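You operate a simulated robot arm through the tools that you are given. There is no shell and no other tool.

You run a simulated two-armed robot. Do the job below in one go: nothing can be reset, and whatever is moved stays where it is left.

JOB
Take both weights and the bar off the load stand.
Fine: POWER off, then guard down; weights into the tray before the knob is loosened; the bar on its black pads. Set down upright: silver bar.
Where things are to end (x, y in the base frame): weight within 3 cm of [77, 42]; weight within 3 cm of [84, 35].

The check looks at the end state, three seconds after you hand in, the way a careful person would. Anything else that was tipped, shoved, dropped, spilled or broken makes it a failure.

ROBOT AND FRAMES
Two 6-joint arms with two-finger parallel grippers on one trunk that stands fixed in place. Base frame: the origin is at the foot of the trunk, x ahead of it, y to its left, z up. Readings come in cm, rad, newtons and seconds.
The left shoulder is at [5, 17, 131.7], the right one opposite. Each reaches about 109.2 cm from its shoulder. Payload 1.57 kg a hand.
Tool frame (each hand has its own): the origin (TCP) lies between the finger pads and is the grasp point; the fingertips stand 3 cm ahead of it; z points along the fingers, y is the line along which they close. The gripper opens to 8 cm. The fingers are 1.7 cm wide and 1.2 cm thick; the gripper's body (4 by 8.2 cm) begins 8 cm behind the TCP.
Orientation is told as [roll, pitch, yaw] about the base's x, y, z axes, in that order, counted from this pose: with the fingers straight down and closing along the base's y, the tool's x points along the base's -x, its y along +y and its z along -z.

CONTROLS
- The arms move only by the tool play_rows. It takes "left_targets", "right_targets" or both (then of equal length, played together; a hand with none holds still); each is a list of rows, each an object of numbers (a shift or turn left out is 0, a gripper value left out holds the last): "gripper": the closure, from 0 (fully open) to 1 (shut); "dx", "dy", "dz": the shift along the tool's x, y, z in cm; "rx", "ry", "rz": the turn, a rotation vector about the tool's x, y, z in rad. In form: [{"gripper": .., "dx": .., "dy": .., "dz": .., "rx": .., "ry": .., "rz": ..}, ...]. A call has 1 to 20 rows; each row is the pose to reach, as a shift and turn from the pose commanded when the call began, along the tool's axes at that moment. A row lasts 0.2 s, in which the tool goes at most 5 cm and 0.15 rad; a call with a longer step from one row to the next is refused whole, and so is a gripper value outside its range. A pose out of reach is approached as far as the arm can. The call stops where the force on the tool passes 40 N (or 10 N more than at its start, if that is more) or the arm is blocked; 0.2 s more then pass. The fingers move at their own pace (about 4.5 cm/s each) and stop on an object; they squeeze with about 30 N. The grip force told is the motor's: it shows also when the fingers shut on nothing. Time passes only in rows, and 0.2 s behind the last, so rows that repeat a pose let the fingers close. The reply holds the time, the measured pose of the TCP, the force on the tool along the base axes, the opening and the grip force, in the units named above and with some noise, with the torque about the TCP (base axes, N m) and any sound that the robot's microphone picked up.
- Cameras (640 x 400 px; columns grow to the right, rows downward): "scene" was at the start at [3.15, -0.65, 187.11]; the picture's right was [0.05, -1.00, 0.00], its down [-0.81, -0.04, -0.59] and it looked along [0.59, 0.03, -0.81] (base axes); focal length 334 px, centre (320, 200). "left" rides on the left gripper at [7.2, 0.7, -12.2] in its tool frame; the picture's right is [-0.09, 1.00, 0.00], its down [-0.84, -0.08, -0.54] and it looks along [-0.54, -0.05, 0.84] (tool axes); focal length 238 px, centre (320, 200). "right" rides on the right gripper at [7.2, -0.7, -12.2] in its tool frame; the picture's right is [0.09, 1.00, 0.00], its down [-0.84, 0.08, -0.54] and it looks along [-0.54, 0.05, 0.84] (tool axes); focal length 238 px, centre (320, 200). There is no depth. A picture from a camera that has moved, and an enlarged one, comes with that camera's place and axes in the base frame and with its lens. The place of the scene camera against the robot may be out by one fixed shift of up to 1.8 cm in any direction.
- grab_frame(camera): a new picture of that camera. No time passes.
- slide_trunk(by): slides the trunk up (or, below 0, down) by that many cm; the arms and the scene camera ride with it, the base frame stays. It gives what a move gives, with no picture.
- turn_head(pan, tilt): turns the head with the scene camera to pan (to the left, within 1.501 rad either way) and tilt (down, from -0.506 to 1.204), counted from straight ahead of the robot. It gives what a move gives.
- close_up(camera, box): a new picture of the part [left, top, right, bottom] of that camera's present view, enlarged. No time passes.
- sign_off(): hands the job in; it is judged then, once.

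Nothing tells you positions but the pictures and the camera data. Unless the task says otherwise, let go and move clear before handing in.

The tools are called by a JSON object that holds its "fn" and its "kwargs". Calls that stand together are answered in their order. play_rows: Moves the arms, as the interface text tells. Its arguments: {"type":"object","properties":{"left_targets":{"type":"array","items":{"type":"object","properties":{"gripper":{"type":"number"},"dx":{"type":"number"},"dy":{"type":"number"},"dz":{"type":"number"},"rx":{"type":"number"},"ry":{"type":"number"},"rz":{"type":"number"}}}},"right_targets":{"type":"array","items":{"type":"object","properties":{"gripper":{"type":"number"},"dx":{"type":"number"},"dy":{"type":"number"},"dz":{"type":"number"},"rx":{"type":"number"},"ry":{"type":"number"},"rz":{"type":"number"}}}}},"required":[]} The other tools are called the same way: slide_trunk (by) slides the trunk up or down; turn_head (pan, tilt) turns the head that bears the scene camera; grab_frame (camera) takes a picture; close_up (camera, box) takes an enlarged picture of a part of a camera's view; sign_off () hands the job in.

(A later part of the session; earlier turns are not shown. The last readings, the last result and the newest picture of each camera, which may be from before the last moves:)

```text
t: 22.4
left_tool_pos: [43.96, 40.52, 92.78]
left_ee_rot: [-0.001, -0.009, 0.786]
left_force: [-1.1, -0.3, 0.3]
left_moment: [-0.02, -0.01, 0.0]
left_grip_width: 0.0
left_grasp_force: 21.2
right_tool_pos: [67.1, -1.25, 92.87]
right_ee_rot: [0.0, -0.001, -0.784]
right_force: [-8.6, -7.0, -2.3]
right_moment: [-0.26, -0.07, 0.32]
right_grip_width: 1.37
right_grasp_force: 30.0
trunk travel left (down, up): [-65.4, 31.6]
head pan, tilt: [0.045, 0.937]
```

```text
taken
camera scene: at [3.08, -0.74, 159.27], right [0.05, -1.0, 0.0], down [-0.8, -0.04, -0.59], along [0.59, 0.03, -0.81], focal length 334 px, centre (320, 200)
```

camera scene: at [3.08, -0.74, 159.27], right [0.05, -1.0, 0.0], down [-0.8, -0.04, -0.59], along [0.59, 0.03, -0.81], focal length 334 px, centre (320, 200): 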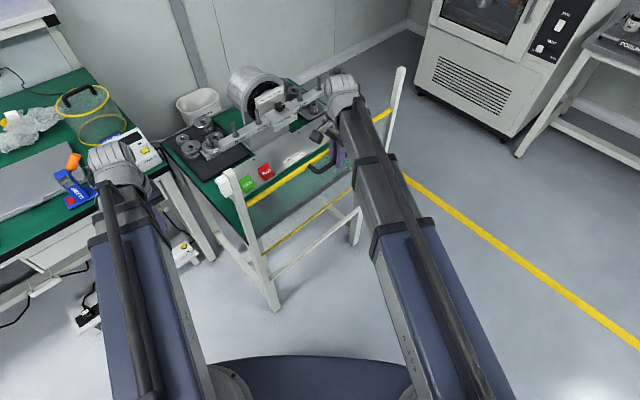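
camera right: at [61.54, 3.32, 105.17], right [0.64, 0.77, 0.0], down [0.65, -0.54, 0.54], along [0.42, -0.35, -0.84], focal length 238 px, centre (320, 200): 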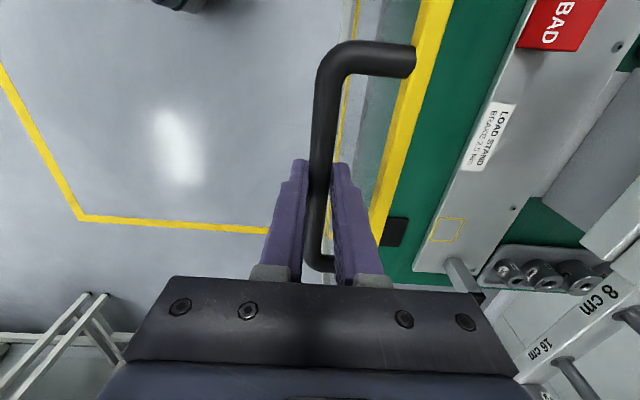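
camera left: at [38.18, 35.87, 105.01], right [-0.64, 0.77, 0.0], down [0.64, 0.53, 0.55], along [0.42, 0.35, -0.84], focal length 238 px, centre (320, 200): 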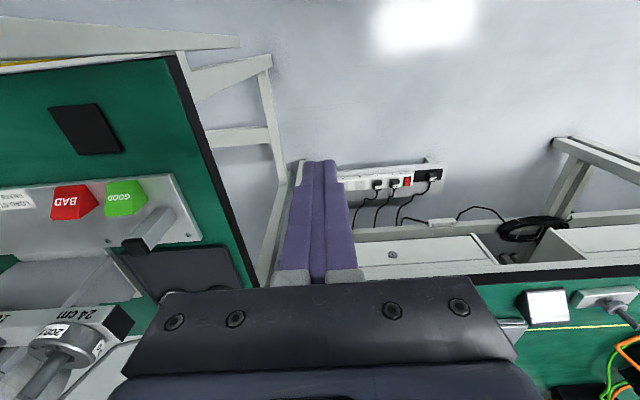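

{"fn": "slide_trunk", "kwargs": {"by": -8}}

{"fn": "grab_frame", "kwargs": {"camera": "right"}}

{"fn": "grab_frame", "kwargs": {"camera": "left"}}

{"fn": "grab_frame", "kwargs": {"camera": "scene"}}

```text
t: 23.6
left_tool_pos: [43.99, 40.45, 84.93]
left_ee_rot: [-0.001, -0.01, 0.785]
left_force: [-0.6, 0.4, -0.2]
left_moment: [-0.01, -0.03, 0.02]
left_grip_width: 0.0
left_grasp_force: 21.3
right_tool_pos: [67.13, -1.35, 84.94]
right_ee_rot: [-0.001, 0.001, -0.784]
right_force: [-8.4, -9.9, -3.1]
right_moment: [-0.3, -0.11, 0.27]
right_grip_width: 1.38
right_grasp_force: 30.1
trunk travel left (down, up): [-57.4, 39.6]
head pan, tilt: [0.045, 0.937]
```

```text
taken
camera right: at [61.54, 3.32, 97.17], right [0.64, 0.77, 0.0], down [0.65, -0.54, 0.54], along [0.42, -0.35, -0.84], focal length 238 px, centre (320, 200)
```

right: 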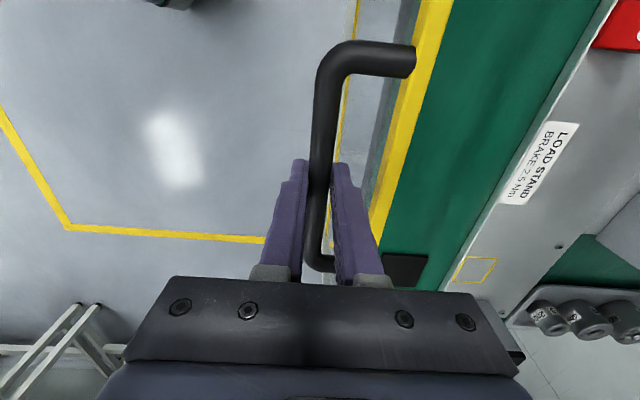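

```text
taken
camera left: at [38.19, 35.87, 97.01], right [-0.64, 0.77, 0.0], down [0.64, 0.53, 0.55], along [0.42, 0.35, -0.84], focal length 238 px, centre (320, 200)
```

left: 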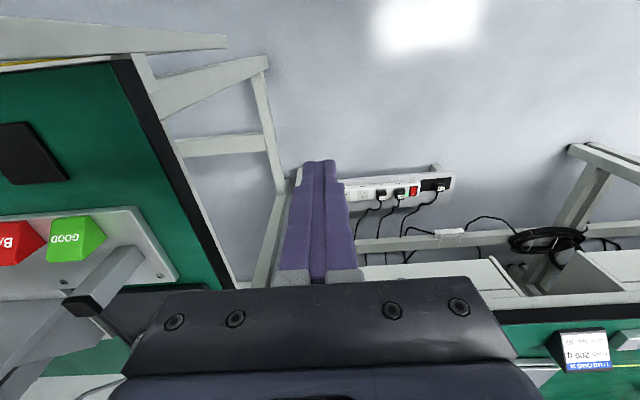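

```text
taken
camera scene: at [3.08, -0.74, 151.27], right [0.05, -1.0, 0.0], down [-0.8, -0.04, -0.59], along [0.59, 0.03, -0.81], focal length 334 px, centre (320, 200)
```

scene: 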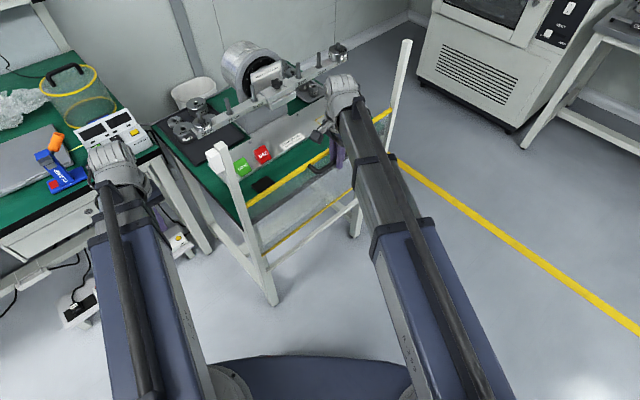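

{"fn": "play_rows", "kwargs": {"right_targets": [{"dy": -0.2}, {"dy": -0.2}]}}

{"fn": "slide_trunk", "kwargs": {"by": -5}}

{"fn": "grab_frame", "kwargs": {"camera": "right"}}

{"fn": "grab_frame", "kwargs": {"camera": "scene"}}

```text
t: 24.2
left_tool_pos: [43.8, 40.65, 84.9]
left_ee_rot: [-0.001, -0.008, 0.785]
left_force: [0.1, 0.0, -0.4]
left_moment: [-0.01, -0.01, 0.0]
left_grip_width: 0.0
left_grasp_force: 22.0
right_tool_pos: [67.13, -1.34, 84.83]
right_ee_rot: [0.003, -0.001, -0.784]
right_force: [-0.8, -2.2, 1.8]
right_moment: [0.05, 0.01, 0.3]
right_grip_width: 1.35
right_grasp_force: 30.2
trunk travel left (down, up): [-57.4, 39.6]
head pan, tilt: [0.045, 0.937]
```

```text
t: 25.1
left_tool_pos: [43.98, 40.56, 79.79]
left_ee_rot: [-0.001, -0.006, 0.785]
left_force: [-0.2, 0.3, -1.3]
left_moment: [0.0, -0.01, 0.03]
left_grip_width: 0.0
left_grasp_force: 21.1
right_tool_pos: [67.12, -1.37, 79.88]
right_ee_rot: [0.0, 0.0, -0.787]
right_force: [2.9, 3.6, -2.4]
right_moment: [-0.13, -0.17, 0.25]
right_grip_width: 1.36
right_grasp_force: 30.4
trunk travel left (down, up): [-52.4, 44.6]
head pan, tilt: [0.045, 0.937]
```

```text
taken
camera right: at [61.53, 3.31, 92.12], right [0.64, 0.77, 0.0], down [0.65, -0.54, 0.54], along [0.42, -0.35, -0.84], focal length 238 px, centre (320, 200)
```

right: 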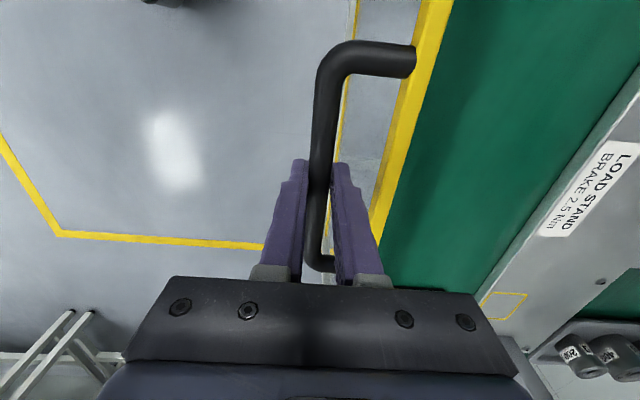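

```text
taken
camera scene: at [3.2, -0.63, 146.26], right [0.05, -1.0, 0.0], down [-0.81, -0.04, -0.59], along [0.59, 0.03, -0.81], focal length 334 px, centre (320, 200)
```

scene: 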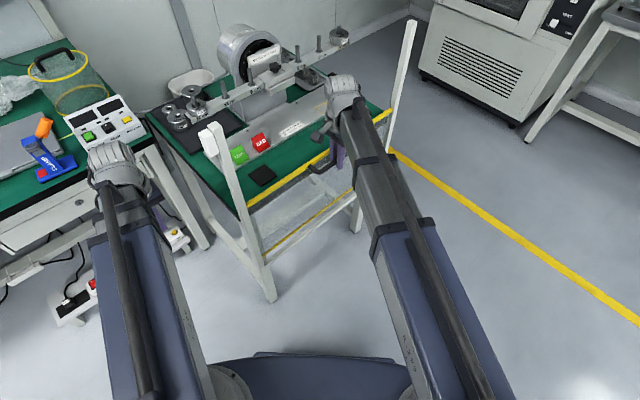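

{"fn": "slide_trunk", "kwargs": {"by": -3}}

{"fn": "grab_frame", "kwargs": {"camera": "right"}}

{"fn": "grab_frame", "kwargs": {"camera": "left"}}

```text
t: 25.8
left_tool_pos: [43.97, 40.56, 76.86]
left_ee_rot: [0.0, -0.006, 0.786]
left_force: [-0.1, 0.3, 0.0]
left_moment: [0.02, -0.03, -0.02]
left_grip_width: 0.01
left_grasp_force: 21.0
right_tool_pos: [67.22, -1.29, 76.73]
right_ee_rot: [0.001, -0.001, -0.784]
right_force: [5.4, 5.4, -3.0]
right_moment: [-0.08, -0.21, 0.31]
right_grip_width: 1.36
right_grasp_force: 30.3
trunk travel left (down, up): [-49.4, 47.6]
head pan, tilt: [0.045, 0.937]
```

```text
taken
camera right: at [61.54, 3.31, 89.11], right [0.64, 0.77, 0.0], down [0.65, -0.54, 0.54], along [0.42, -0.35, -0.84], focal length 238 px, centre (320, 200)
```

right: 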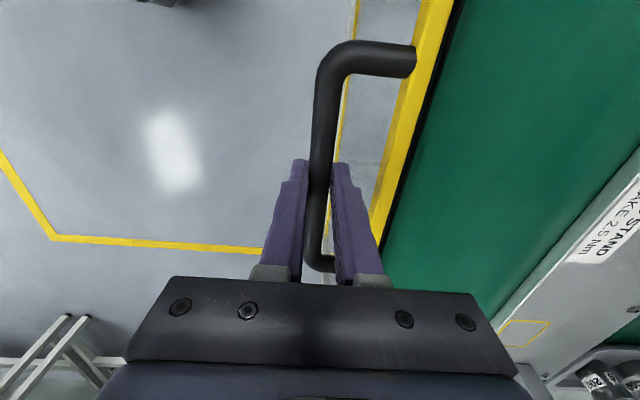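

```text
taken
camera left: at [38.26, 35.96, 88.94], right [-0.64, 0.77, 0.0], down [0.64, 0.53, 0.55], along [0.42, 0.35, -0.84], focal length 238 px, centre (320, 200)
```

left: 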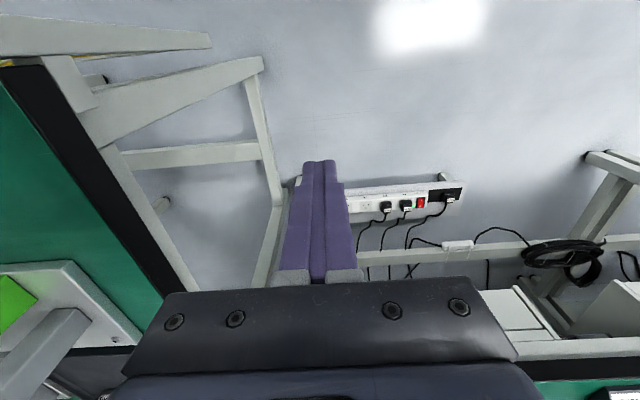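

{"fn": "slide_trunk", "kwargs": {"by": -3}}

{"fn": "grab_frame", "kwargs": {"camera": "right"}}

{"fn": "grab_frame", "kwargs": {"camera": "scene"}}

```text
t: 26.6
left_tool_pos: [43.87, 40.59, 73.77]
left_ee_rot: [-0.001, -0.007, 0.784]
left_force: [-0.5, 0.6, 0.3]
left_moment: [0.03, 0.0, -0.02]
left_grip_width: 0.0
left_grasp_force: 20.6
right_tool_pos: [67.09, -1.38, 73.83]
right_ee_rot: [0.001, -0.002, -0.783]
right_force: [8.9, 11.2, 10.9]
right_moment: [-0.13, -0.03, 0.27]
right_grip_width: 1.37
right_grasp_force: 29.9
trunk travel left (down, up): [-46.4, 50.6]
head pan, tilt: [0.045, 0.937]
```

```text
taken
camera right: at [61.48, 3.36, 86.15], right [0.64, 0.77, 0.0], down [0.65, -0.54, 0.54], along [0.42, -0.35, -0.84], focal length 238 px, centre (320, 200)
```

right: 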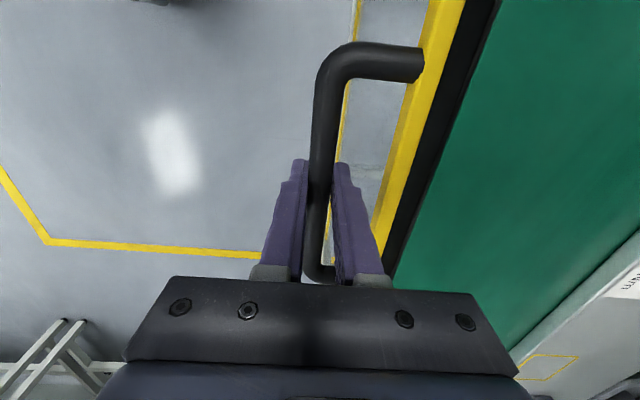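

```text
taken
camera scene: at [3.13, -0.57, 140.26], right [0.05, -1.0, 0.0], down [-0.8, -0.04, -0.59], along [0.59, 0.03, -0.81], focal length 334 px, centre (320, 200)
```

scene: 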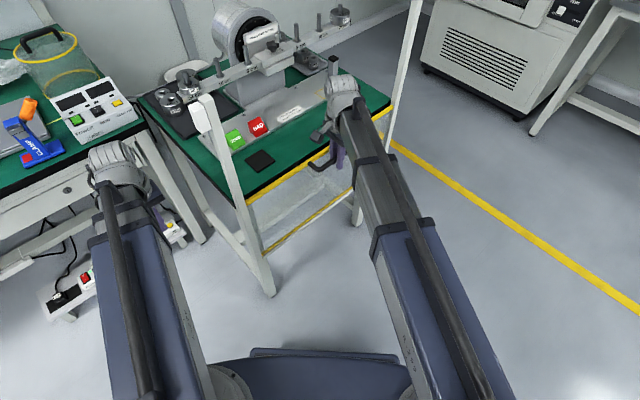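

The force has turned upward and the handle shifted slightly in the fingers, so the guard seems to be at its lower stop. I'll press 1 cm more to confirm.

{"fn": "slide_trunk", "kwargs": {"by": -1}}

{"fn": "close_up", "kwargs": {"camera": "right", "box": [280, 20, 520, 290]}}

```text
t: 27.2
left_tool_pos: [43.88, 40.67, 72.76]
left_ee_rot: [0.0, -0.006, 0.785]
left_force: [-0.9, 0.0, -0.5]
left_moment: [-0.01, -0.02, -0.02]
left_grip_width: 0.0
left_grasp_force: 21.3
right_tool_pos: [67.1, -1.19, 72.84]
right_ee_rot: [-0.001, 0.0, -0.783]
right_force: [9.8, 14.0, 14.4]
right_moment: [-0.41, -0.23, 0.3]
right_grip_width: 1.37
right_grasp_force: 29.6
trunk travel left (down, up): [-45.4, 51.6]
head pan, tilt: [0.045, 0.937]
```

```text
1.48 times, centred on (400, 155) of right
camera zoom: at [61.47, 3.37, 85.15], right [0.64, 0.77, 0.0], down [0.65, -0.54, 0.54], along [0.42, -0.35, -0.84], focal length 353 px, centre (202, 267)
```

zoom: 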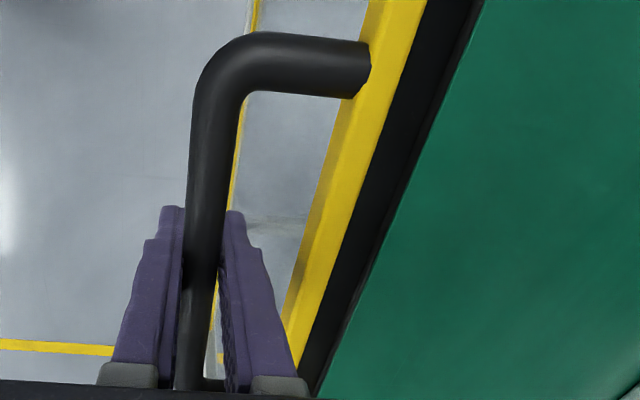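

The handle now slips in the fingers, so the guard is at the bottom. I'll release gently, rise, and see whether it stays down.

{"fn": "play_rows", "kwargs": {"right_targets": [{"gripper": 0.6}, {"gripper": 0.575}, {"gripper": 0.575}, {"gripper": 0.575}]}}

{"fn": "slide_trunk", "kwargs": {"by": 10}}

{"fn": "grab_frame", "kwargs": {"camera": "right"}}

{"fn": "grab_frame", "kwargs": {"camera": "left"}}

```text
t: 28.2
left_tool_pos: [43.95, 40.59, 72.92]
left_ee_rot: [0.0, -0.009, 0.786]
left_force: [-0.5, -0.6, -0.4]
left_moment: [-0.03, 0.02, 0.01]
left_grip_width: 0.0
left_grasp_force: 21.7
right_tool_pos: [67.03, -1.45, 72.78]
right_ee_rot: [0.001, 0.0, -0.785]
right_force: [-0.4, -1.3, 0.1]
right_moment: [-0.01, 0.0, -0.01]
right_grip_width: 3.4
right_grasp_force: 0.2
trunk travel left (down, up): [-45.4, 51.6]
head pan, tilt: [0.045, 0.937]
```

```text
t: 29.5
left_tool_pos: [44.03, 40.59, 82.92]
left_ee_rot: [0.0, -0.007, 0.785]
left_force: [0.0, 0.9, 0.1]
left_moment: [-0.01, -0.02, -0.03]
left_grip_width: 0.0
left_grasp_force: 21.7
right_tool_pos: [67.11, -1.42, 82.77]
right_ee_rot: [0.0, -0.001, -0.784]
right_force: [0.6, 0.1, -0.6]
right_moment: [0.0, 0.03, -0.02]
right_grip_width: 3.39
right_grasp_force: 0.0
trunk travel left (down, up): [-55.4, 41.6]
head pan, tilt: [0.045, 0.937]
```

```text
taken
camera right: at [61.5, 3.25, 95.14], right [0.64, 0.77, 0.0], down [0.65, -0.54, 0.54], along [0.42, -0.35, -0.84], focal length 238 px, centre (320, 200)
```

right: 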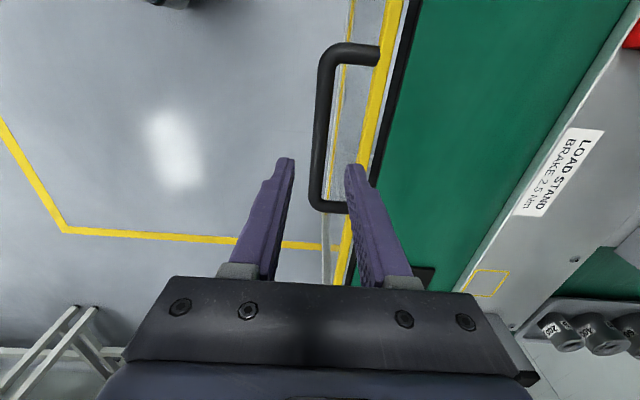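

```text
taken
camera left: at [38.23, 35.93, 94.97], right [-0.64, 0.77, 0.0], down [0.64, 0.53, 0.55], along [0.42, 0.35, -0.84], focal length 238 px, centre (320, 200)
```

left: 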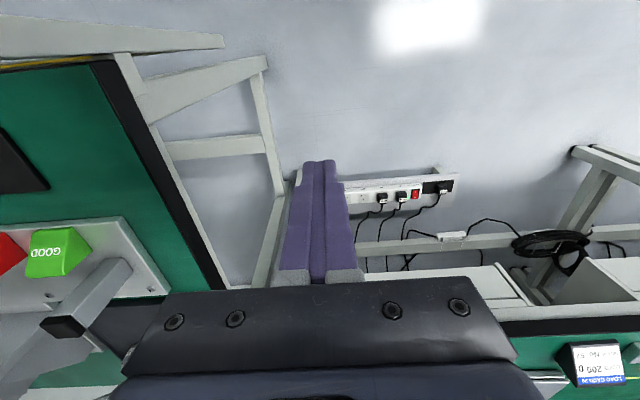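

The guard stays down. Before the weights I need to know what the arms can do, so I'll test a wrist tilt on the left hand over open floor, and look at the arm with the head.

{"fn": "slide_trunk", "kwargs": {"by": 25}}

{"fn": "play_rows", "kwargs": {"left_targets": [{"ry": 0.12}, {"ry": 0.24}, {"ry": 0.36}]}}

{"fn": "grab_frame", "kwargs": {"camera": "left"}}

{"fn": "grab_frame", "kwargs": {"camera": "scene"}}

```text
t: 32.1
left_tool_pos: [44.0, 40.55, 107.85]
left_ee_rot: [0.0, -0.011, 0.785]
left_force: [-0.2, 0.6, 0.0]
left_moment: [-0.01, 0.0, 0.01]
left_grip_width: 0.01
left_grasp_force: 20.9
right_tool_pos: [67.05, -1.36, 107.86]
right_ee_rot: [-0.001, -0.001, -0.784]
right_force: [0.7, -0.1, -0.3]
right_moment: [-0.01, 0.01, 0.01]
right_grip_width: 3.4
right_grasp_force: 0.0
trunk travel left (down, up): [-80.4, 16.6]
head pan, tilt: [0.045, 0.937]
```

```text
t: 32.9
left_tool_pos: [44.06, 40.64, 109.12]
left_ee_rot: [0.001, 0.356, 0.787]
left_force: [0.3, 0.5, 0.2]
left_moment: [-0.02, 0.01, 0.04]
left_grip_width: 0.0
left_grasp_force: 21.1
left hand out of reach, approached as far as the arm can: row 2, 3
right_tool_pos: [67.16, -1.41, 107.82]
right_ee_rot: [0.001, 0.0, -0.784]
right_force: [0.4, -0.5, -0.1]
right_moment: [0.01, 0.02, 0.01]
right_grip_width: 3.41
right_grasp_force: 0.1
trunk travel left (down, up): [-80.4, 16.6]
head pan, tilt: [0.045, 0.937]
```

```text
taken
camera left: at [41.63, 39.37, 123.11], right [-0.64, 0.77, -0.03], down [0.74, 0.63, 0.22], along [0.19, 0.12, -0.98], focal length 238 px, centre (320, 200)
```

left: 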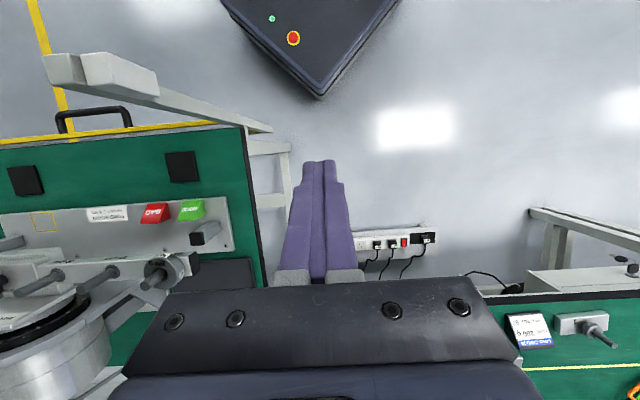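

```text
taken
camera scene: at [3.2, -0.61, 174.27], right [0.05, -1.0, 0.0], down [-0.81, -0.04, -0.59], along [0.59, 0.03, -0.81], focal length 334 px, centre (320, 200)
```

scene: 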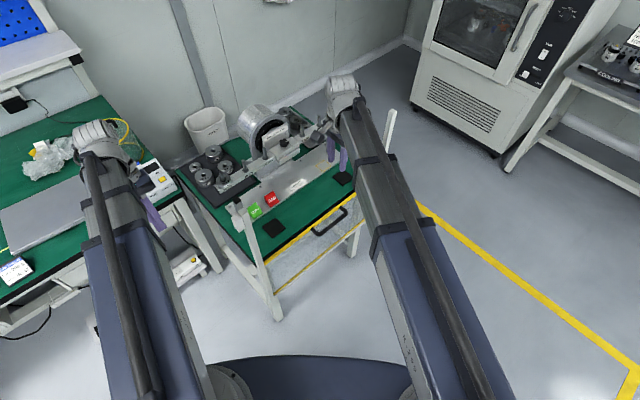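

Tilting works: the wrist pitches about a point about 20 cm above the TCP, so the boom runs well above the fingers. I'll take a close look at the arms' thickness.

{"fn": "close_up", "kwargs": {"camera": "scene", "box": [280, 50, 460, 260]}}

{"fn": "close_up", "kwargs": {"camera": "scene", "box": [50, 100, 230, 310]}}

```text
1.90 times, centred on (370, 155) of scene
camera zoom: at [3.2, -0.61, 174.27], right [0.05, -1.0, 0.0], down [-0.81, -0.04, -0.59], along [0.59, 0.03, -0.81], focal length 636 px, centre (225, 286)
```

zoom: 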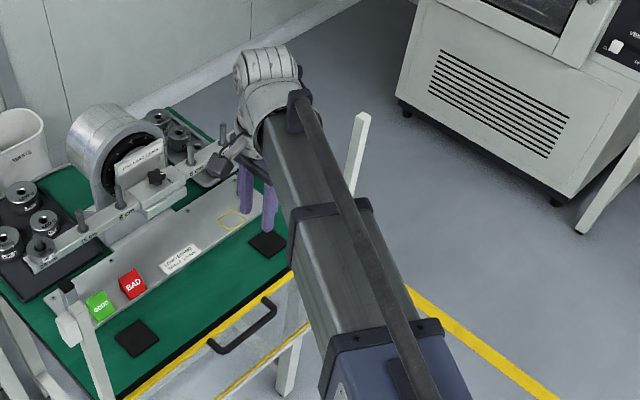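

```text
1.90 times, centred on (140, 205) of scene
camera zoom: at [3.2, -0.61, 174.27], right [0.05, -1.0, 0.0], down [-0.81, -0.04, -0.59], along [0.59, 0.03, -0.81], focal length 636 px, centre (663, 190)
```

zoom: 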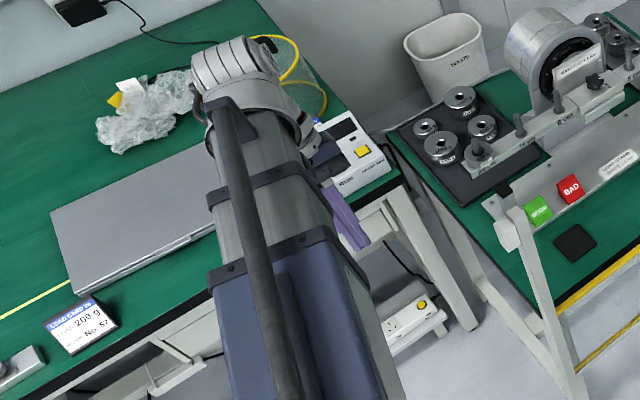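

The booms are level telescopes at about TCP+20 cm, so they could foul the pegs and the guard post when I reach into the tray. I'll turn the left hand to use its camera for a side view of the right boom and the stand.

{"fn": "play_rows", "kwargs": {"left_targets": [{"ry": -0.12}, {"ry": -0.24}, {"ry": -0.36}]}}

{"fn": "play_rows", "kwargs": {"left_targets": [{"rz": 0.14}, {"rz": 0.28}, {"rz": 0.42}, {"rz": 0.56}, {"rz": 0.7}, {"rz": 0.84}, {"rz": 0.98}, {"rz": 1.12}, {"rz": 1.26}, {"rz": 1.4}, {"rz": 1.54}, {"rz": 1.68}, {"rz": 1.82}, {"rz": 1.96}, {"rz": 2.1}, {"rz": 2.24}, {"rz": 2.356}]}}

{"fn": "play_rows", "kwargs": {"left_targets": [{"ry": -0.14}, {"ry": -0.28}, {"ry": -0.42}, {"ry": -0.56}, {"ry": -0.7}, {"ry": -0.8}]}}

{"fn": "grab_frame", "kwargs": {"camera": "left"}}

{"fn": "grab_frame", "kwargs": {"camera": "scene"}}

```text
t: 33.7
left_tool_pos: [43.8, 40.52, 107.87]
left_ee_rot: [0.0, -0.011, 0.787]
left_force: [-1.1, -0.3, -0.2]
left_moment: [-0.03, 0.0, 0.01]
left_grip_width: 0.0
left_grasp_force: 21.4
left hand out of reach, approached as far as the arm can: row 1, 2, 3
right_tool_pos: [66.98, -1.43, 107.87]
right_ee_rot: [-0.002, 0.0, -0.785]
right_force: [0.6, 0.8, 0.1]
right_moment: [-0.01, 0.02, -0.02]
right_grip_width: 3.38
right_grasp_force: 0.0
trunk travel left (down, up): [-80.4, 16.6]
head pan, tilt: [0.045, 0.937]
```

```text
t: 37.3
left_tool_pos: [43.94, 40.51, 107.78]
left_ee_rot: [0.005, 0.005, -1.575]
left_force: [0.3, 0.0, 0.1]
left_moment: [0.01, 0.01, 0.0]
left_grip_width: 0.01
left_grasp_force: 21.7
right_tool_pos: [67.0, -1.33, 107.82]
right_ee_rot: [-0.001, 0.001, -0.784]
right_force: [-0.5, 0.7, -0.3]
right_moment: [-0.03, -0.03, -0.03]
right_grip_width: 3.38
right_grasp_force: 0.1
trunk travel left (down, up): [-80.4, 16.6]
head pan, tilt: [0.045, 0.937]
```

```text
t: 38.7
left_tool_pos: [45.6, 38.58, 113.54]
left_ee_rot: [0.04, -0.737, -1.576]
left_force: [-0.7, -0.4, -0.2]
left_moment: [0.01, 0.04, 0.03]
left_grip_width: 0.0
left_grasp_force: 21.0
left hand out of reach, approached as far as the arm can: row 2, 3, 4, 5, 6
right_tool_pos: [67.12, -1.46, 107.77]
right_ee_rot: [0.0, -0.001, -0.784]
right_force: [-0.2, 0.2, -0.3]
right_moment: [0.0, 0.01, 0.01]
right_grip_width: 3.4
right_grasp_force: 0.0
trunk travel left (down, up): [-80.4, 16.6]
head pan, tilt: [0.045, 0.937]
```

```text
taken
camera left: at [45.76, 52.23, 117.78], right [0.99, -0.05, 0.09], down [-0.1, -0.26, 0.96], along [-0.02, -0.97, -0.26], focal length 238 px, centre (320, 200)
```

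left: 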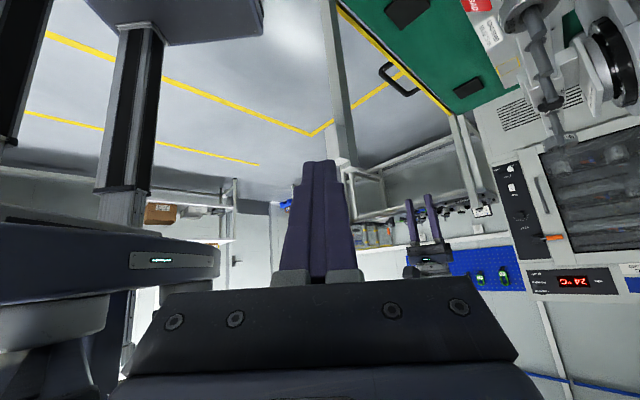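

```text
taken
camera scene: at [3.15, -0.68, 174.27], right [0.05, -1.0, 0.0], down [-0.81, -0.04, -0.59], along [0.59, 0.03, -0.81], focal length 334 px, centre (320, 200)
```

scene: 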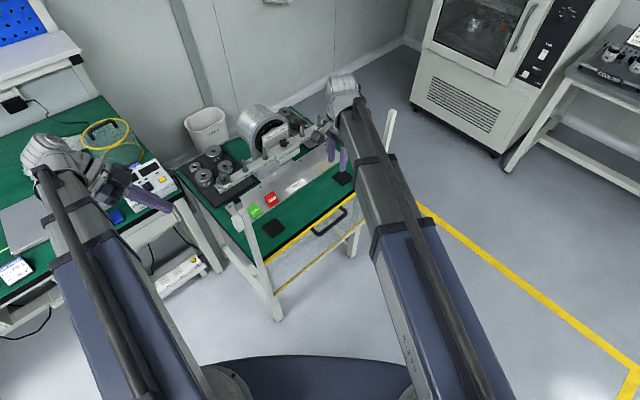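

{"fn": "play_rows", "kwargs": {"left_targets": [{"ry": -0.14}, {"ry": -0.28}, {"ry": -0.42}, {"ry": -0.5}]}}

{"fn": "grab_frame", "kwargs": {"camera": "left"}}

```text
t: 39.7
left_tool_pos: [53.97, 28.64, 121.84]
left_ee_rot: [0.16, -1.19, -1.613]
left_force: [0.4, -0.9, 0.2]
left_moment: [-0.01, -0.02, -0.01]
left_grip_width: 0.0
left_grasp_force: 21.5
left hand out of reach, approached as far as the arm can: row 1, 2, 3, 4
right_tool_pos: [67.02, -1.42, 107.81]
right_ee_rot: [-0.001, 0.0, -0.785]
right_force: [-0.8, 0.0, 0.0]
right_moment: [0.0, 0.03, -0.02]
right_grip_width: 3.38
right_grasp_force: 0.1
trunk travel left (down, up): [-80.4, 16.6]
head pan, tilt: [0.045, 0.937]
```

```text
taken
camera left: at [53.16, 42.66, 119.6], right [0.99, 0.07, 0.14], down [-0.15, 0.18, 0.97], along [0.04, -0.98, 0.19], focal length 238 px, centre (320, 200)
```

left: 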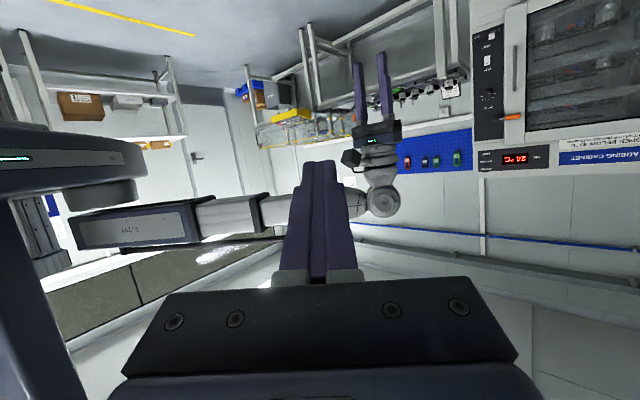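

That gives a clear upside-down side profile of the right arm. I'll zoom in to measure it.

{"fn": "close_up", "kwargs": {"camera": "left", "box": [180, 40, 420, 260]}}

```text
1.82 times, centred on (300, 150) of left
camera zoom: at [53.16, 42.66, 119.6], right [0.99, 0.07, 0.14], down [-0.15, 0.18, 0.97], along [0.04, -0.98, 0.19], focal length 433 px, centre (356, 291)
```

zoom: 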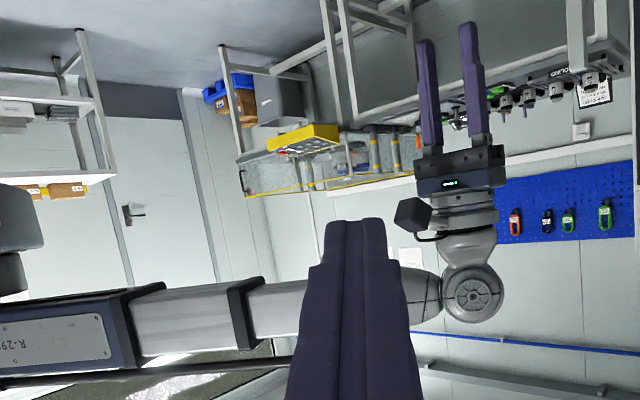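

From the side view, the boom's underside is about 17 cm above the TCP at the hand. The guard post rises to about z 106, so only certain lines into the tray are clear. I'll bring the left hand upright again, then open it and move over the left end weight to measure it.

{"fn": "play_rows", "kwargs": {"left_targets": [{"ry": 0.14}, {"ry": 0.28}, {"ry": 0.42}, {"ry": 0.56}, {"ry": 0.7}, {"ry": 0.84}, {"ry": 0.98}, {"ry": 1.12}, {"ry": 1.22}, {"ry": 1.3}]}}

```text
t: 41.9
left_tool_pos: [54.08, 28.29, 108.03]
left_ee_rot: [0.06, 0.109, -1.46]
left_force: [0.4, -1.6, 0.2]
left_moment: [-0.01, -0.01, 0.01]
left_grip_width: 0.0
left_grasp_force: 21.9
left hand out of reach, approached as far as the arm can: row 1, 2, 3, 4, 5, 6, 7, 8, 9, 10
right_tool_pos: [67.18, -1.48, 107.79]
right_ee_rot: [-0.002, -0.001, -0.784]
right_force: [-0.3, -0.9, 0.3]
right_moment: [0.04, -0.04, 0.01]
right_grip_width: 3.4
right_grasp_force: 0.0
trunk travel left (down, up): [-80.4, 16.6]
head pan, tilt: [0.045, 0.937]
```

{"fn": "play_rows", "kwargs": {"left_targets": [{"rx": 0.03, "ry": -0.055, "rz": -0.11, "gripper": 0.3}, {"rx": 0.06, "ry": -0.109, "rz": -0.225, "gripper": 0}]}}

```text
t: 42.5
left_tool_pos: [54.06, 28.65, 107.92]
left_ee_rot: [0.012, -0.011, -1.238]
left_force: [-0.2, -0.2, -0.8]
left_moment: [-0.01, 0.0, 0.03]
left_grip_width: 4.79
left_grasp_force: 0.0
right_tool_pos: [67.11, -1.46, 107.74]
right_ee_rot: [-0.001, 0.0, -0.784]
right_force: [0.6, 0.0, 0.6]
right_moment: [-0.02, 0.0, -0.02]
right_grip_width: 3.39
right_grasp_force: 0.1
trunk travel left (down, up): [-80.4, 16.6]
head pan, tilt: [0.045, 0.937]
```

{"fn": "play_rows", "kwargs": {"left_targets": [{"dx": 0.02, "dy": 3.6}, {"dx": 0.04, "dy": 7.2}, {"dx": 0.06, "dy": 10.8}, {"dx": 0.09, "dy": 14.57}]}}

{"fn": "grab_frame", "kwargs": {"camera": "left"}}

{"fn": "grab_frame", "kwargs": {"camera": "scene"}}

```text
t: 43.5
left_tool_pos: [68.01, 33.52, 107.94]
left_ee_rot: [0.011, -0.011, -1.239]
left_force: [-0.6, 0.5, 0.0]
left_moment: [0.03, 0.02, 0.02]
left_grip_width: 8.0
left_grasp_force: 0.1
right_tool_pos: [67.16, -1.4, 107.88]
right_ee_rot: [0.0, 0.0, -0.783]
right_force: [-0.4, -0.5, 0.0]
right_moment: [-0.02, 0.01, -0.01]
right_grip_width: 3.37
right_grasp_force: 0.1
trunk travel left (down, up): [-80.4, 16.6]
head pan, tilt: [0.045, 0.937]
```

```text
taken
camera left: at [66.03, 40.64, 119.94], right [0.97, 0.24, 0.01], down [0.19, -0.81, 0.55], along [0.14, -0.53, -0.84], focal length 238 px, centre (320, 200)
```

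left: 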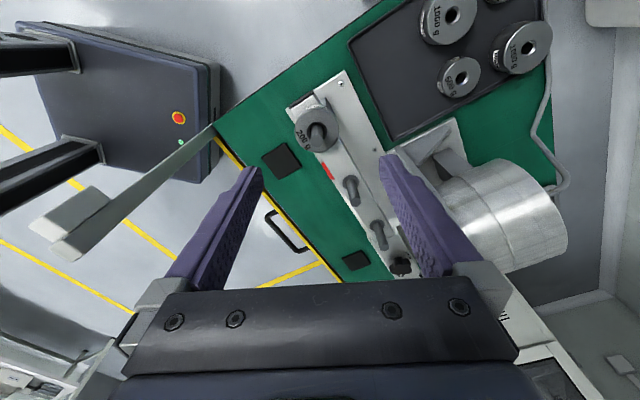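

```text
taken
camera scene: at [3.22, -0.63, 174.27], right [0.05, -1.0, 0.0], down [-0.81, -0.04, -0.59], along [0.59, 0.03, -0.81], focal length 334 px, centre (320, 200)
```

scene: 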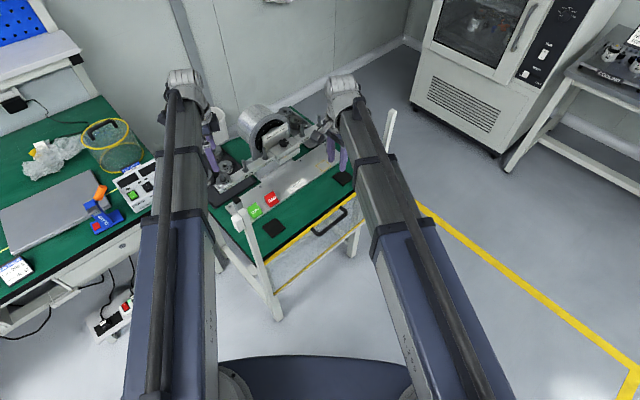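

{"fn": "close_up", "kwargs": {"camera": "left", "box": [260, 70, 400, 170]}}

{"fn": "close_up", "kwargs": {"camera": "left", "box": [0, 100, 240, 280]}}

```text
4.00 times, centred on (330, 120) of left
camera zoom: at [66.03, 40.64, 119.94], right [0.97, 0.24, 0.01], down [0.19, -0.81, 0.55], along [0.14, -0.53, -0.84], focal length 953 px, centre (280, 520)
```

zoom: 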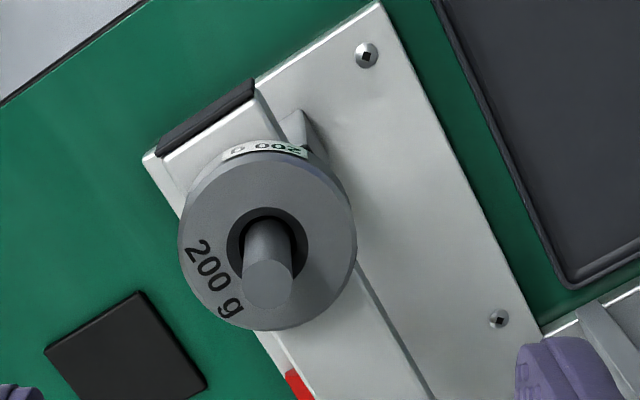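

```text
2.22 times, centred on (120, 190) of left
camera zoom: at [66.03, 40.64, 119.94], right [0.97, 0.24, 0.01], down [0.19, -0.81, 0.55], along [0.14, -0.53, -0.84], focal length 530 px, centre (764, 222)
```

zoom: 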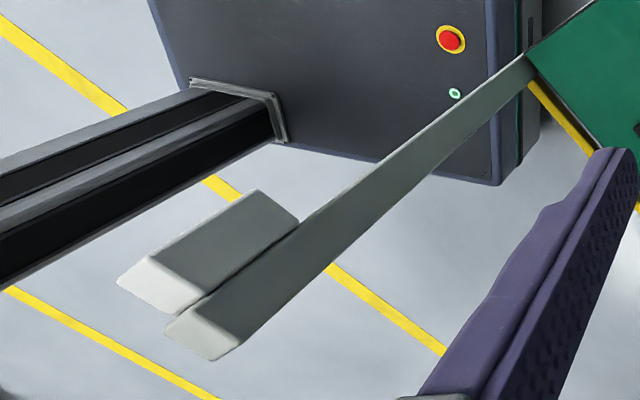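

{"fn": "close_up", "kwargs": {"camera": "scene", "box": [120, 60, 280, 260]}}

```text
2.00 times, centred on (200, 160) of scene
camera zoom: at [3.22, -0.63, 174.27], right [0.05, -1.0, 0.0], down [-0.81, -0.04, -0.59], along [0.59, 0.03, -0.81], focal length 668 px, centre (560, 280)
```

zoom: 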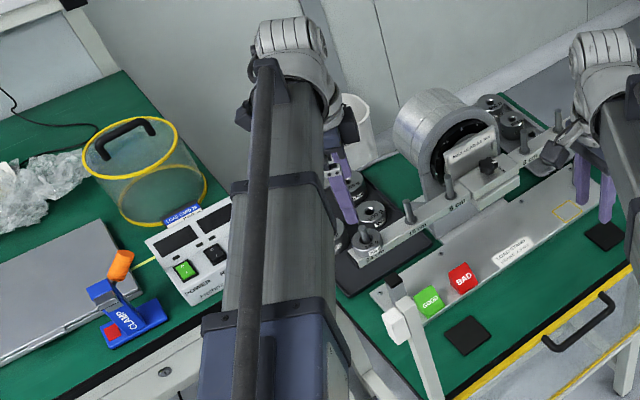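

The left weight's top is at z≈95.5, its peg tip at 98.65, and the bar top at about 93.7. To stay clear of the post and peg at the second tray spot, I'll pick this weight with the hand leaning 0.28 rad about its closing axis, which keeps the pads vertical. I'll set that lean now, above the weight.

{"fn": "play_rows", "kwargs": {"left_targets": [{"dx": 0.38, "dz": -0.2, "ry": -0.135}, {"dx": 0.77, "dz": -0.86, "ry": -0.27}, {"dx": 0.77, "dz": -0.86, "ry": -0.27}]}}

{"fn": "grab_frame", "kwargs": {"camera": "left"}}

```text
t: 44.3
left_tool_pos: [67.66, 34.16, 108.71]
left_ee_rot: [0.011, -0.282, -1.241]
left_force: [-0.2, 0.4, -0.6]
left_moment: [0.06, 0.04, 0.0]
left_grip_width: 7.99
left_grasp_force: 0.1
right_tool_pos: [66.91, -1.35, 107.92]
right_ee_rot: [0.0, 0.0, -0.784]
right_force: [0.1, -0.1, 0.9]
right_moment: [0.0, -0.03, -0.01]
right_grip_width: 3.41
right_grasp_force: 0.0
trunk travel left (down, up): [-80.4, 16.6]
head pan, tilt: [0.045, 0.937]
```

```text
taken
camera left: at [64.69, 44.15, 118.43], right [0.97, 0.24, 0.04], down [0.13, -0.65, 0.75], along [0.2, -0.72, -0.66], focal length 238 px, centre (320, 200)
```

left: 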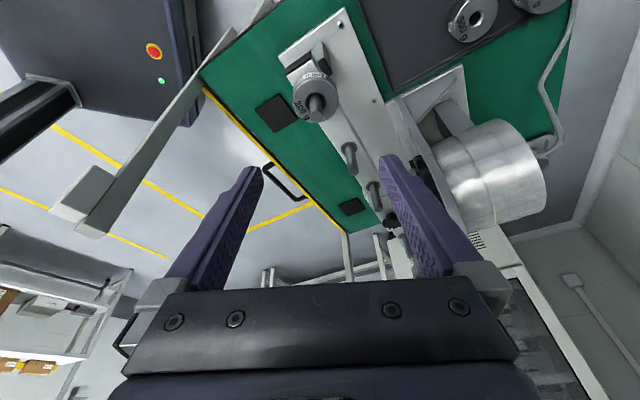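

{"fn": "close_up", "kwargs": {"camera": "left", "box": [260, 40, 380, 140]}}

```text
4.00 times, centred on (320, 90) of left
camera zoom: at [64.69, 44.15, 118.43], right [0.97, 0.24, 0.04], down [0.13, -0.65, 0.75], along [0.2, -0.72, -0.66], focal length 953 px, centre (320, 640)
```

zoom: 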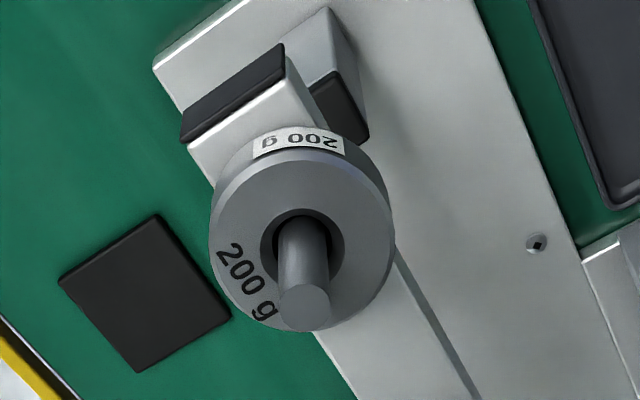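

{"fn": "slide_trunk", "kwargs": {"by": -8}}

{"fn": "grab_frame", "kwargs": {"camera": "left"}}

{"fn": "grab_frame", "kwargs": {"camera": "scene"}}

```text
t: 45.5
left_tool_pos: [67.63, 34.19, 100.73]
left_ee_rot: [0.011, -0.28, -1.242]
left_force: [-0.4, 0.0, 0.1]
left_moment: [-0.01, 0.0, 0.01]
left_grip_width: 7.99
left_grasp_force: 0.1
right_tool_pos: [67.16, -1.47, 99.85]
right_ee_rot: [0.0, 0.001, -0.784]
right_force: [0.4, 1.1, 0.2]
right_moment: [0.0, -0.05, 0.0]
right_grip_width: 3.4
right_grasp_force: 0.1
trunk travel left (down, up): [-72.4, 24.6]
head pan, tilt: [0.045, 0.937]
```

```text
taken
camera left: at [64.66, 44.15, 110.46], right [0.97, 0.24, 0.04], down [0.13, -0.65, 0.75], along [0.2, -0.72, -0.66], focal length 238 px, centre (320, 200)
```

left: 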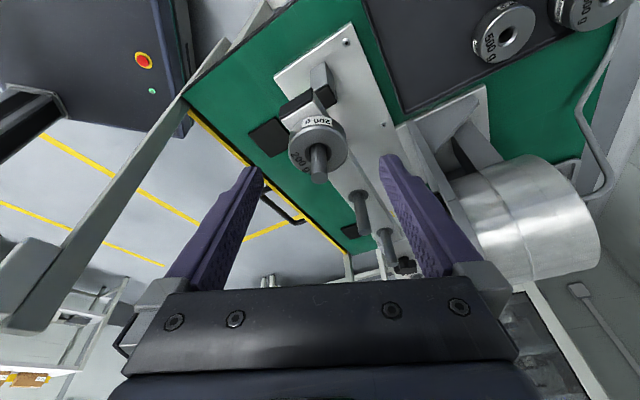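

```text
taken
camera scene: at [3.14, -0.66, 166.28], right [0.05, -1.0, 0.0], down [-0.8, -0.04, -0.59], along [0.59, 0.03, -0.81], focal length 334 px, centre (320, 200)
```

scene: 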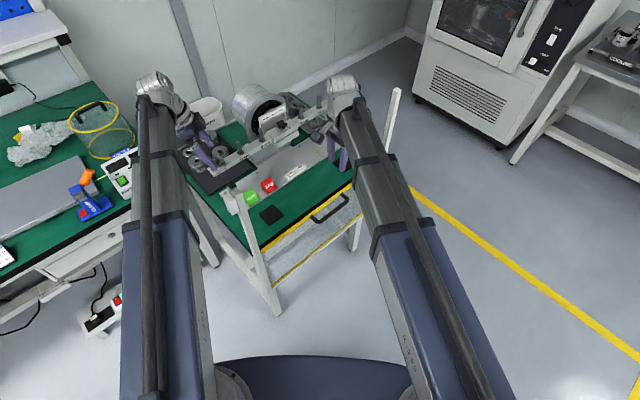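

{"fn": "slide_trunk", "kwargs": {"by": -3.5}}

{"fn": "grab_frame", "kwargs": {"camera": "left"}}

```text
t: 46.2
left_tool_pos: [67.62, 34.18, 97.2]
left_ee_rot: [0.011, -0.278, -1.242]
left_force: [-0.1, -0.9, -0.3]
left_moment: [0.0, -0.02, -0.02]
left_grip_width: 8.01
left_grasp_force: 0.1
right_tool_pos: [67.05, -1.54, 96.19]
right_ee_rot: [0.001, -0.001, -0.784]
right_force: [0.6, 0.2, -0.1]
right_moment: [-0.02, 0.0, 0.02]
right_grip_width: 3.36
right_grasp_force: 0.1
trunk travel left (down, up): [-68.9, 28.1]
head pan, tilt: [0.045, 0.937]
```

```text
taken
camera left: at [64.66, 44.15, 106.95], right [0.97, 0.24, 0.04], down [0.13, -0.65, 0.75], along [0.2, -0.72, -0.66], focal length 238 px, centre (320, 200)
```

left: 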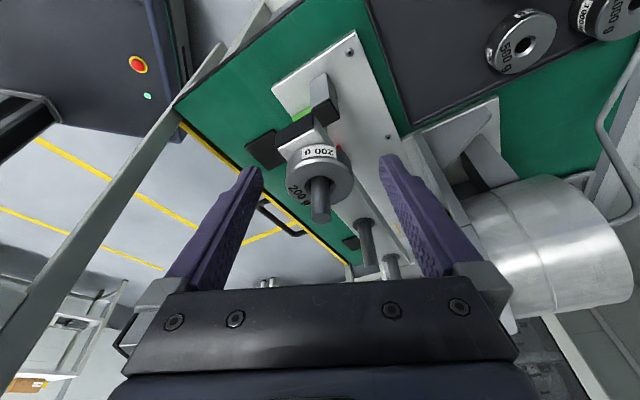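

The fingertips straddle the 200 g weight. Closing now.

{"fn": "play_rows", "kwargs": {"left_targets": [{"gripper": 0.3}, {"gripper": 0.45}, {"gripper": 1}, {"gripper": 1}, {"gripper": 1}, {"gripper": 1}]}}

{"fn": "grab_frame", "kwargs": {"camera": "left"}}

```text
t: 47.6
left_tool_pos: [67.53, 34.23, 97.22]
left_ee_rot: [0.011, -0.279, -1.241]
left_force: [-0.3, 0.6, 2.5]
left_moment: [-0.03, 0.1, 0.04]
left_grip_width: 4.49
left_grasp_force: 29.5
right_tool_pos: [66.99, -1.33, 96.29]
right_ee_rot: [0.0, 0.0, -0.783]
right_force: [-0.3, 0.0, -0.1]
right_moment: [-0.01, -0.01, 0.0]
right_grip_width: 3.39
right_grasp_force: 0.0
trunk travel left (down, up): [-68.9, 28.1]
head pan, tilt: [0.045, 0.937]
```

```text
taken
camera left: at [64.66, 44.15, 106.95], right [0.97, 0.24, 0.04], down [0.13, -0.65, 0.75], along [0.2, -0.72, -0.66], focal length 238 px, centre (320, 200)
```

left: 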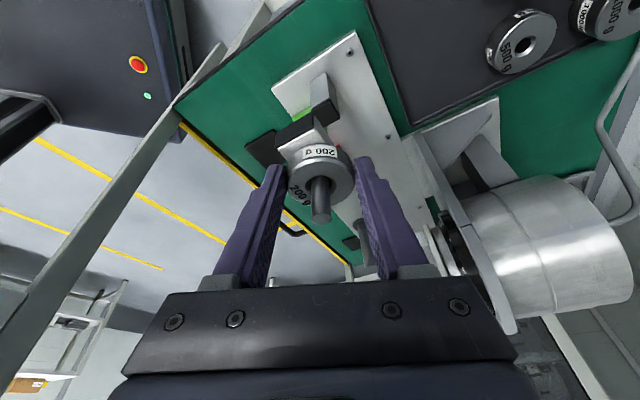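

{"fn": "slide_trunk", "kwargs": {"by": 2}}

{"fn": "grab_frame", "kwargs": {"camera": "left"}}

```text
t: 48.3
left_tool_pos: [67.7, 34.25, 99.15]
left_ee_rot: [0.01, -0.28, -1.241]
left_force: [-1.2, 0.1, -2.5]
left_moment: [0.01, 0.0, -0.02]
left_grip_width: 4.51
left_grasp_force: 29.7
right_tool_pos: [67.01, -1.44, 98.21]
right_ee_rot: [0.001, 0.0, -0.784]
right_force: [-0.5, 0.2, -0.3]
right_moment: [-0.01, 0.01, -0.01]
right_grip_width: 3.42
right_grasp_force: 0.1
trunk travel left (down, up): [-70.9, 26.1]
head pan, tilt: [0.045, 0.937]
```

```text
taken
camera left: at [64.7, 44.17, 108.91], right [0.97, 0.24, 0.04], down [0.13, -0.65, 0.75], along [0.2, -0.72, -0.66], focal length 238 px, centre (320, 200)
```

left: 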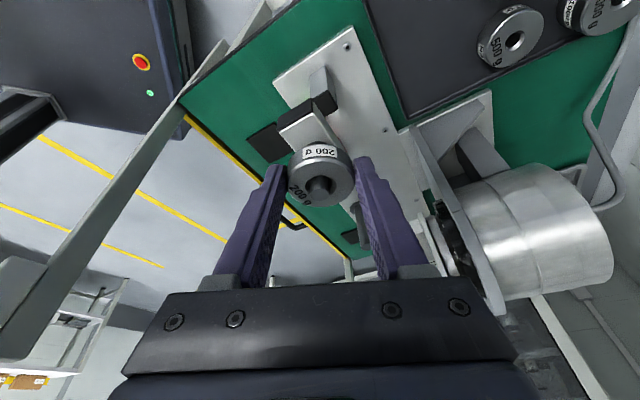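

The 200 g weight lifts cleanly. I'll raise it well clear, then carry it over the empty second tray spot.

{"fn": "slide_trunk", "kwargs": {"by": 13}}

{"fn": "play_rows", "kwargs": {"left_targets": [{"dx": -0.46, "dy": 3.81, "dz": 0.18}, {"dx": -0.92, "dy": 7.62, "dz": 0.36}, {"dx": -1.39, "dy": 11.42, "dz": 0.53}, {"dx": -1.85, "dy": 15.23, "dz": 0.71}, {"dx": -1.85, "dy": 15.23, "dz": 0.71}]}}

{"fn": "grab_frame", "kwargs": {"camera": "left"}}

{"fn": "grab_frame", "kwargs": {"camera": "scene"}}

```text
t: 49.9
left_tool_pos: [67.7, 34.25, 112.16]
left_ee_rot: [0.01, -0.28, -1.242]
left_force: [0.5, -0.1, -2.0]
left_moment: [0.03, 0.01, 0.03]
left_grip_width: 4.47
left_grasp_force: 30.2
right_tool_pos: [67.01, -1.42, 111.34]
right_ee_rot: [0.0, 0.0, -0.783]
right_force: [0.2, -1.3, 0.1]
right_moment: [0.0, 0.02, 0.02]
right_grip_width: 3.38
right_grasp_force: 0.0
trunk travel left (down, up): [-83.9, 13.1]
head pan, tilt: [0.045, 0.937]
```

```text
t: 51.1
left_tool_pos: [82.45, 37.52, 112.29]
left_ee_rot: [0.009, -0.279, -1.242]
left_force: [0.3, -0.4, -1.6]
left_moment: [0.0, 0.03, -0.02]
left_grip_width: 4.5
left_grasp_force: 29.9
right_tool_pos: [67.1, -1.49, 111.5]
right_ee_rot: [0.0, 0.001, -0.783]
right_force: [-0.2, 0.7, -0.6]
right_moment: [-0.02, 0.0, 0.02]
right_grip_width: 3.4
right_grasp_force: 0.0
trunk travel left (down, up): [-83.9, 13.1]
head pan, tilt: [0.045, 0.937]
```

```text
taken
camera left: at [79.55, 47.45, 121.97], right [0.97, 0.24, 0.04], down [0.13, -0.65, 0.75], along [0.2, -0.72, -0.66], focal length 238 px, centre (320, 200)
```

left: 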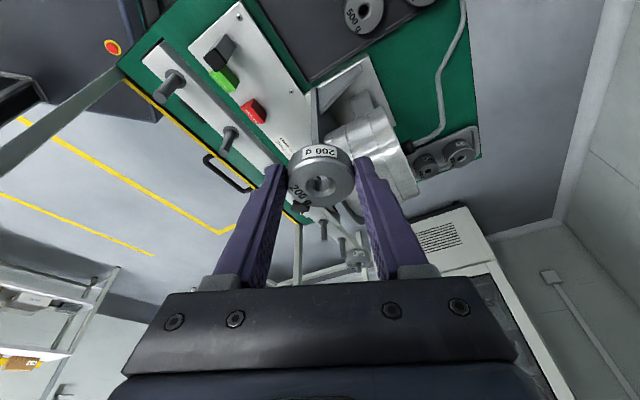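

```text
taken
camera scene: at [3.11, -0.66, 177.78], right [0.05, -1.0, 0.0], down [-0.8, -0.04, -0.59], along [0.59, 0.03, -0.81], focal length 334 px, centre (320, 200)
```

scene: 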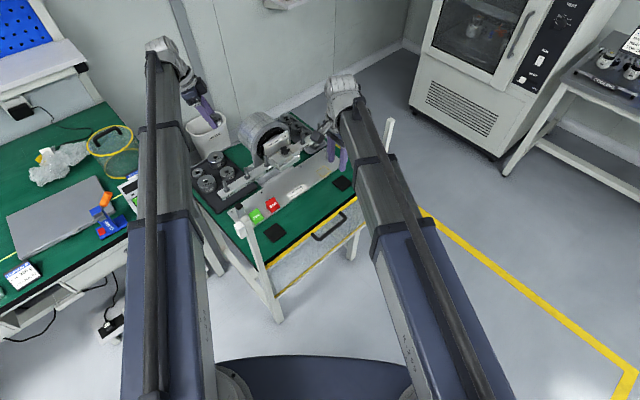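

The weight is above its spot. I'll take the right hand clear of the guard handle, then lower in stages.

{"fn": "play_rows", "kwargs": {"right_targets": [{"dx": -0.2, "dy": -4}, {"dx": -0.5, "dy": -8}, {"dx": -0.8, "dy": -12}, {"dx": -1, "dy": -16}, {"dx": -1.1, "dy": -18.1}]}}

{"fn": "slide_trunk", "kwargs": {"by": -14}}

{"fn": "grab_frame", "kwargs": {"camera": "left"}}

{"fn": "grab_frame", "kwargs": {"camera": "scene"}}

```text
t: 52.3
left_tool_pos: [82.38, 37.5, 112.16]
left_ee_rot: [0.011, -0.279, -1.241]
left_force: [0.3, 0.4, -1.5]
left_moment: [0.0, -0.02, 0.03]
left_grip_width: 4.49
left_grasp_force: 29.7
right_tool_pos: [54.92, -15.02, 111.32]
right_ee_rot: [0.0, 0.001, -0.785]
right_force: [0.2, 0.2, 0.2]
right_moment: [0.01, 0.01, -0.01]
right_grip_width: 3.39
right_grasp_force: 0.1
trunk travel left (down, up): [-83.9, 13.1]
head pan, tilt: [0.045, 0.937]
```

```text
t: 54.0
left_tool_pos: [82.66, 37.51, 98.24]
left_ee_rot: [0.011, -0.28, -1.242]
left_force: [-0.2, 0.9, -1.7]
left_moment: [0.01, -0.01, -0.02]
left_grip_width: 4.49
left_grasp_force: 30.1
right_tool_pos: [55.21, -15.01, 97.33]
right_ee_rot: [0.0, 0.0, -0.784]
right_force: [0.2, -0.5, -0.8]
right_moment: [0.0, 0.02, 0.0]
right_grip_width: 3.39
right_grasp_force: 0.0
trunk travel left (down, up): [-69.9, 27.1]
head pan, tilt: [0.045, 0.937]
```

```text
taken
camera left: at [79.57, 47.47, 107.94], right [0.97, 0.24, 0.04], down [0.13, -0.65, 0.75], along [0.2, -0.72, -0.66], focal length 238 px, centre (320, 200)
```

left: 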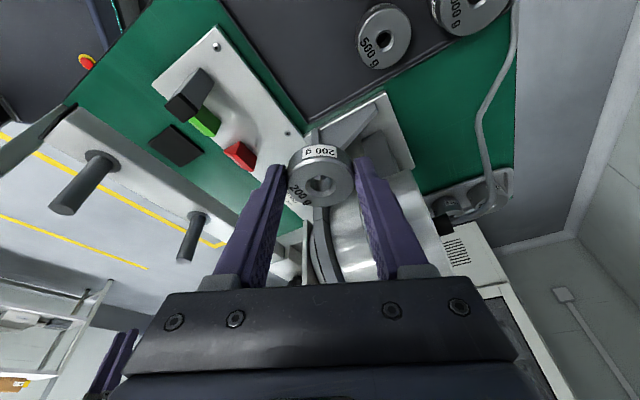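

```text
taken
camera scene: at [3.16, -0.65, 163.78], right [0.05, -1.0, 0.0], down [-0.81, -0.04, -0.59], along [0.59, 0.03, -0.81], focal length 334 px, centre (320, 200)
```

scene: 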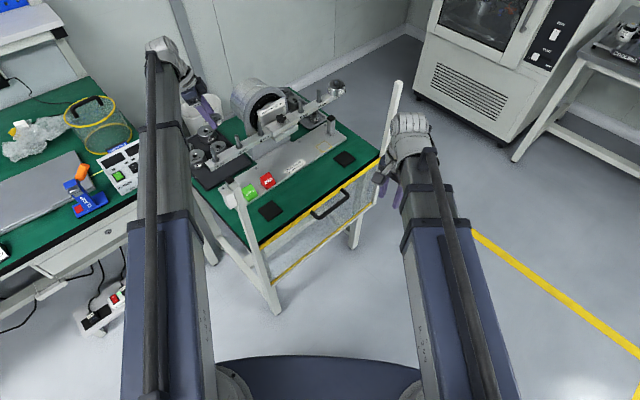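

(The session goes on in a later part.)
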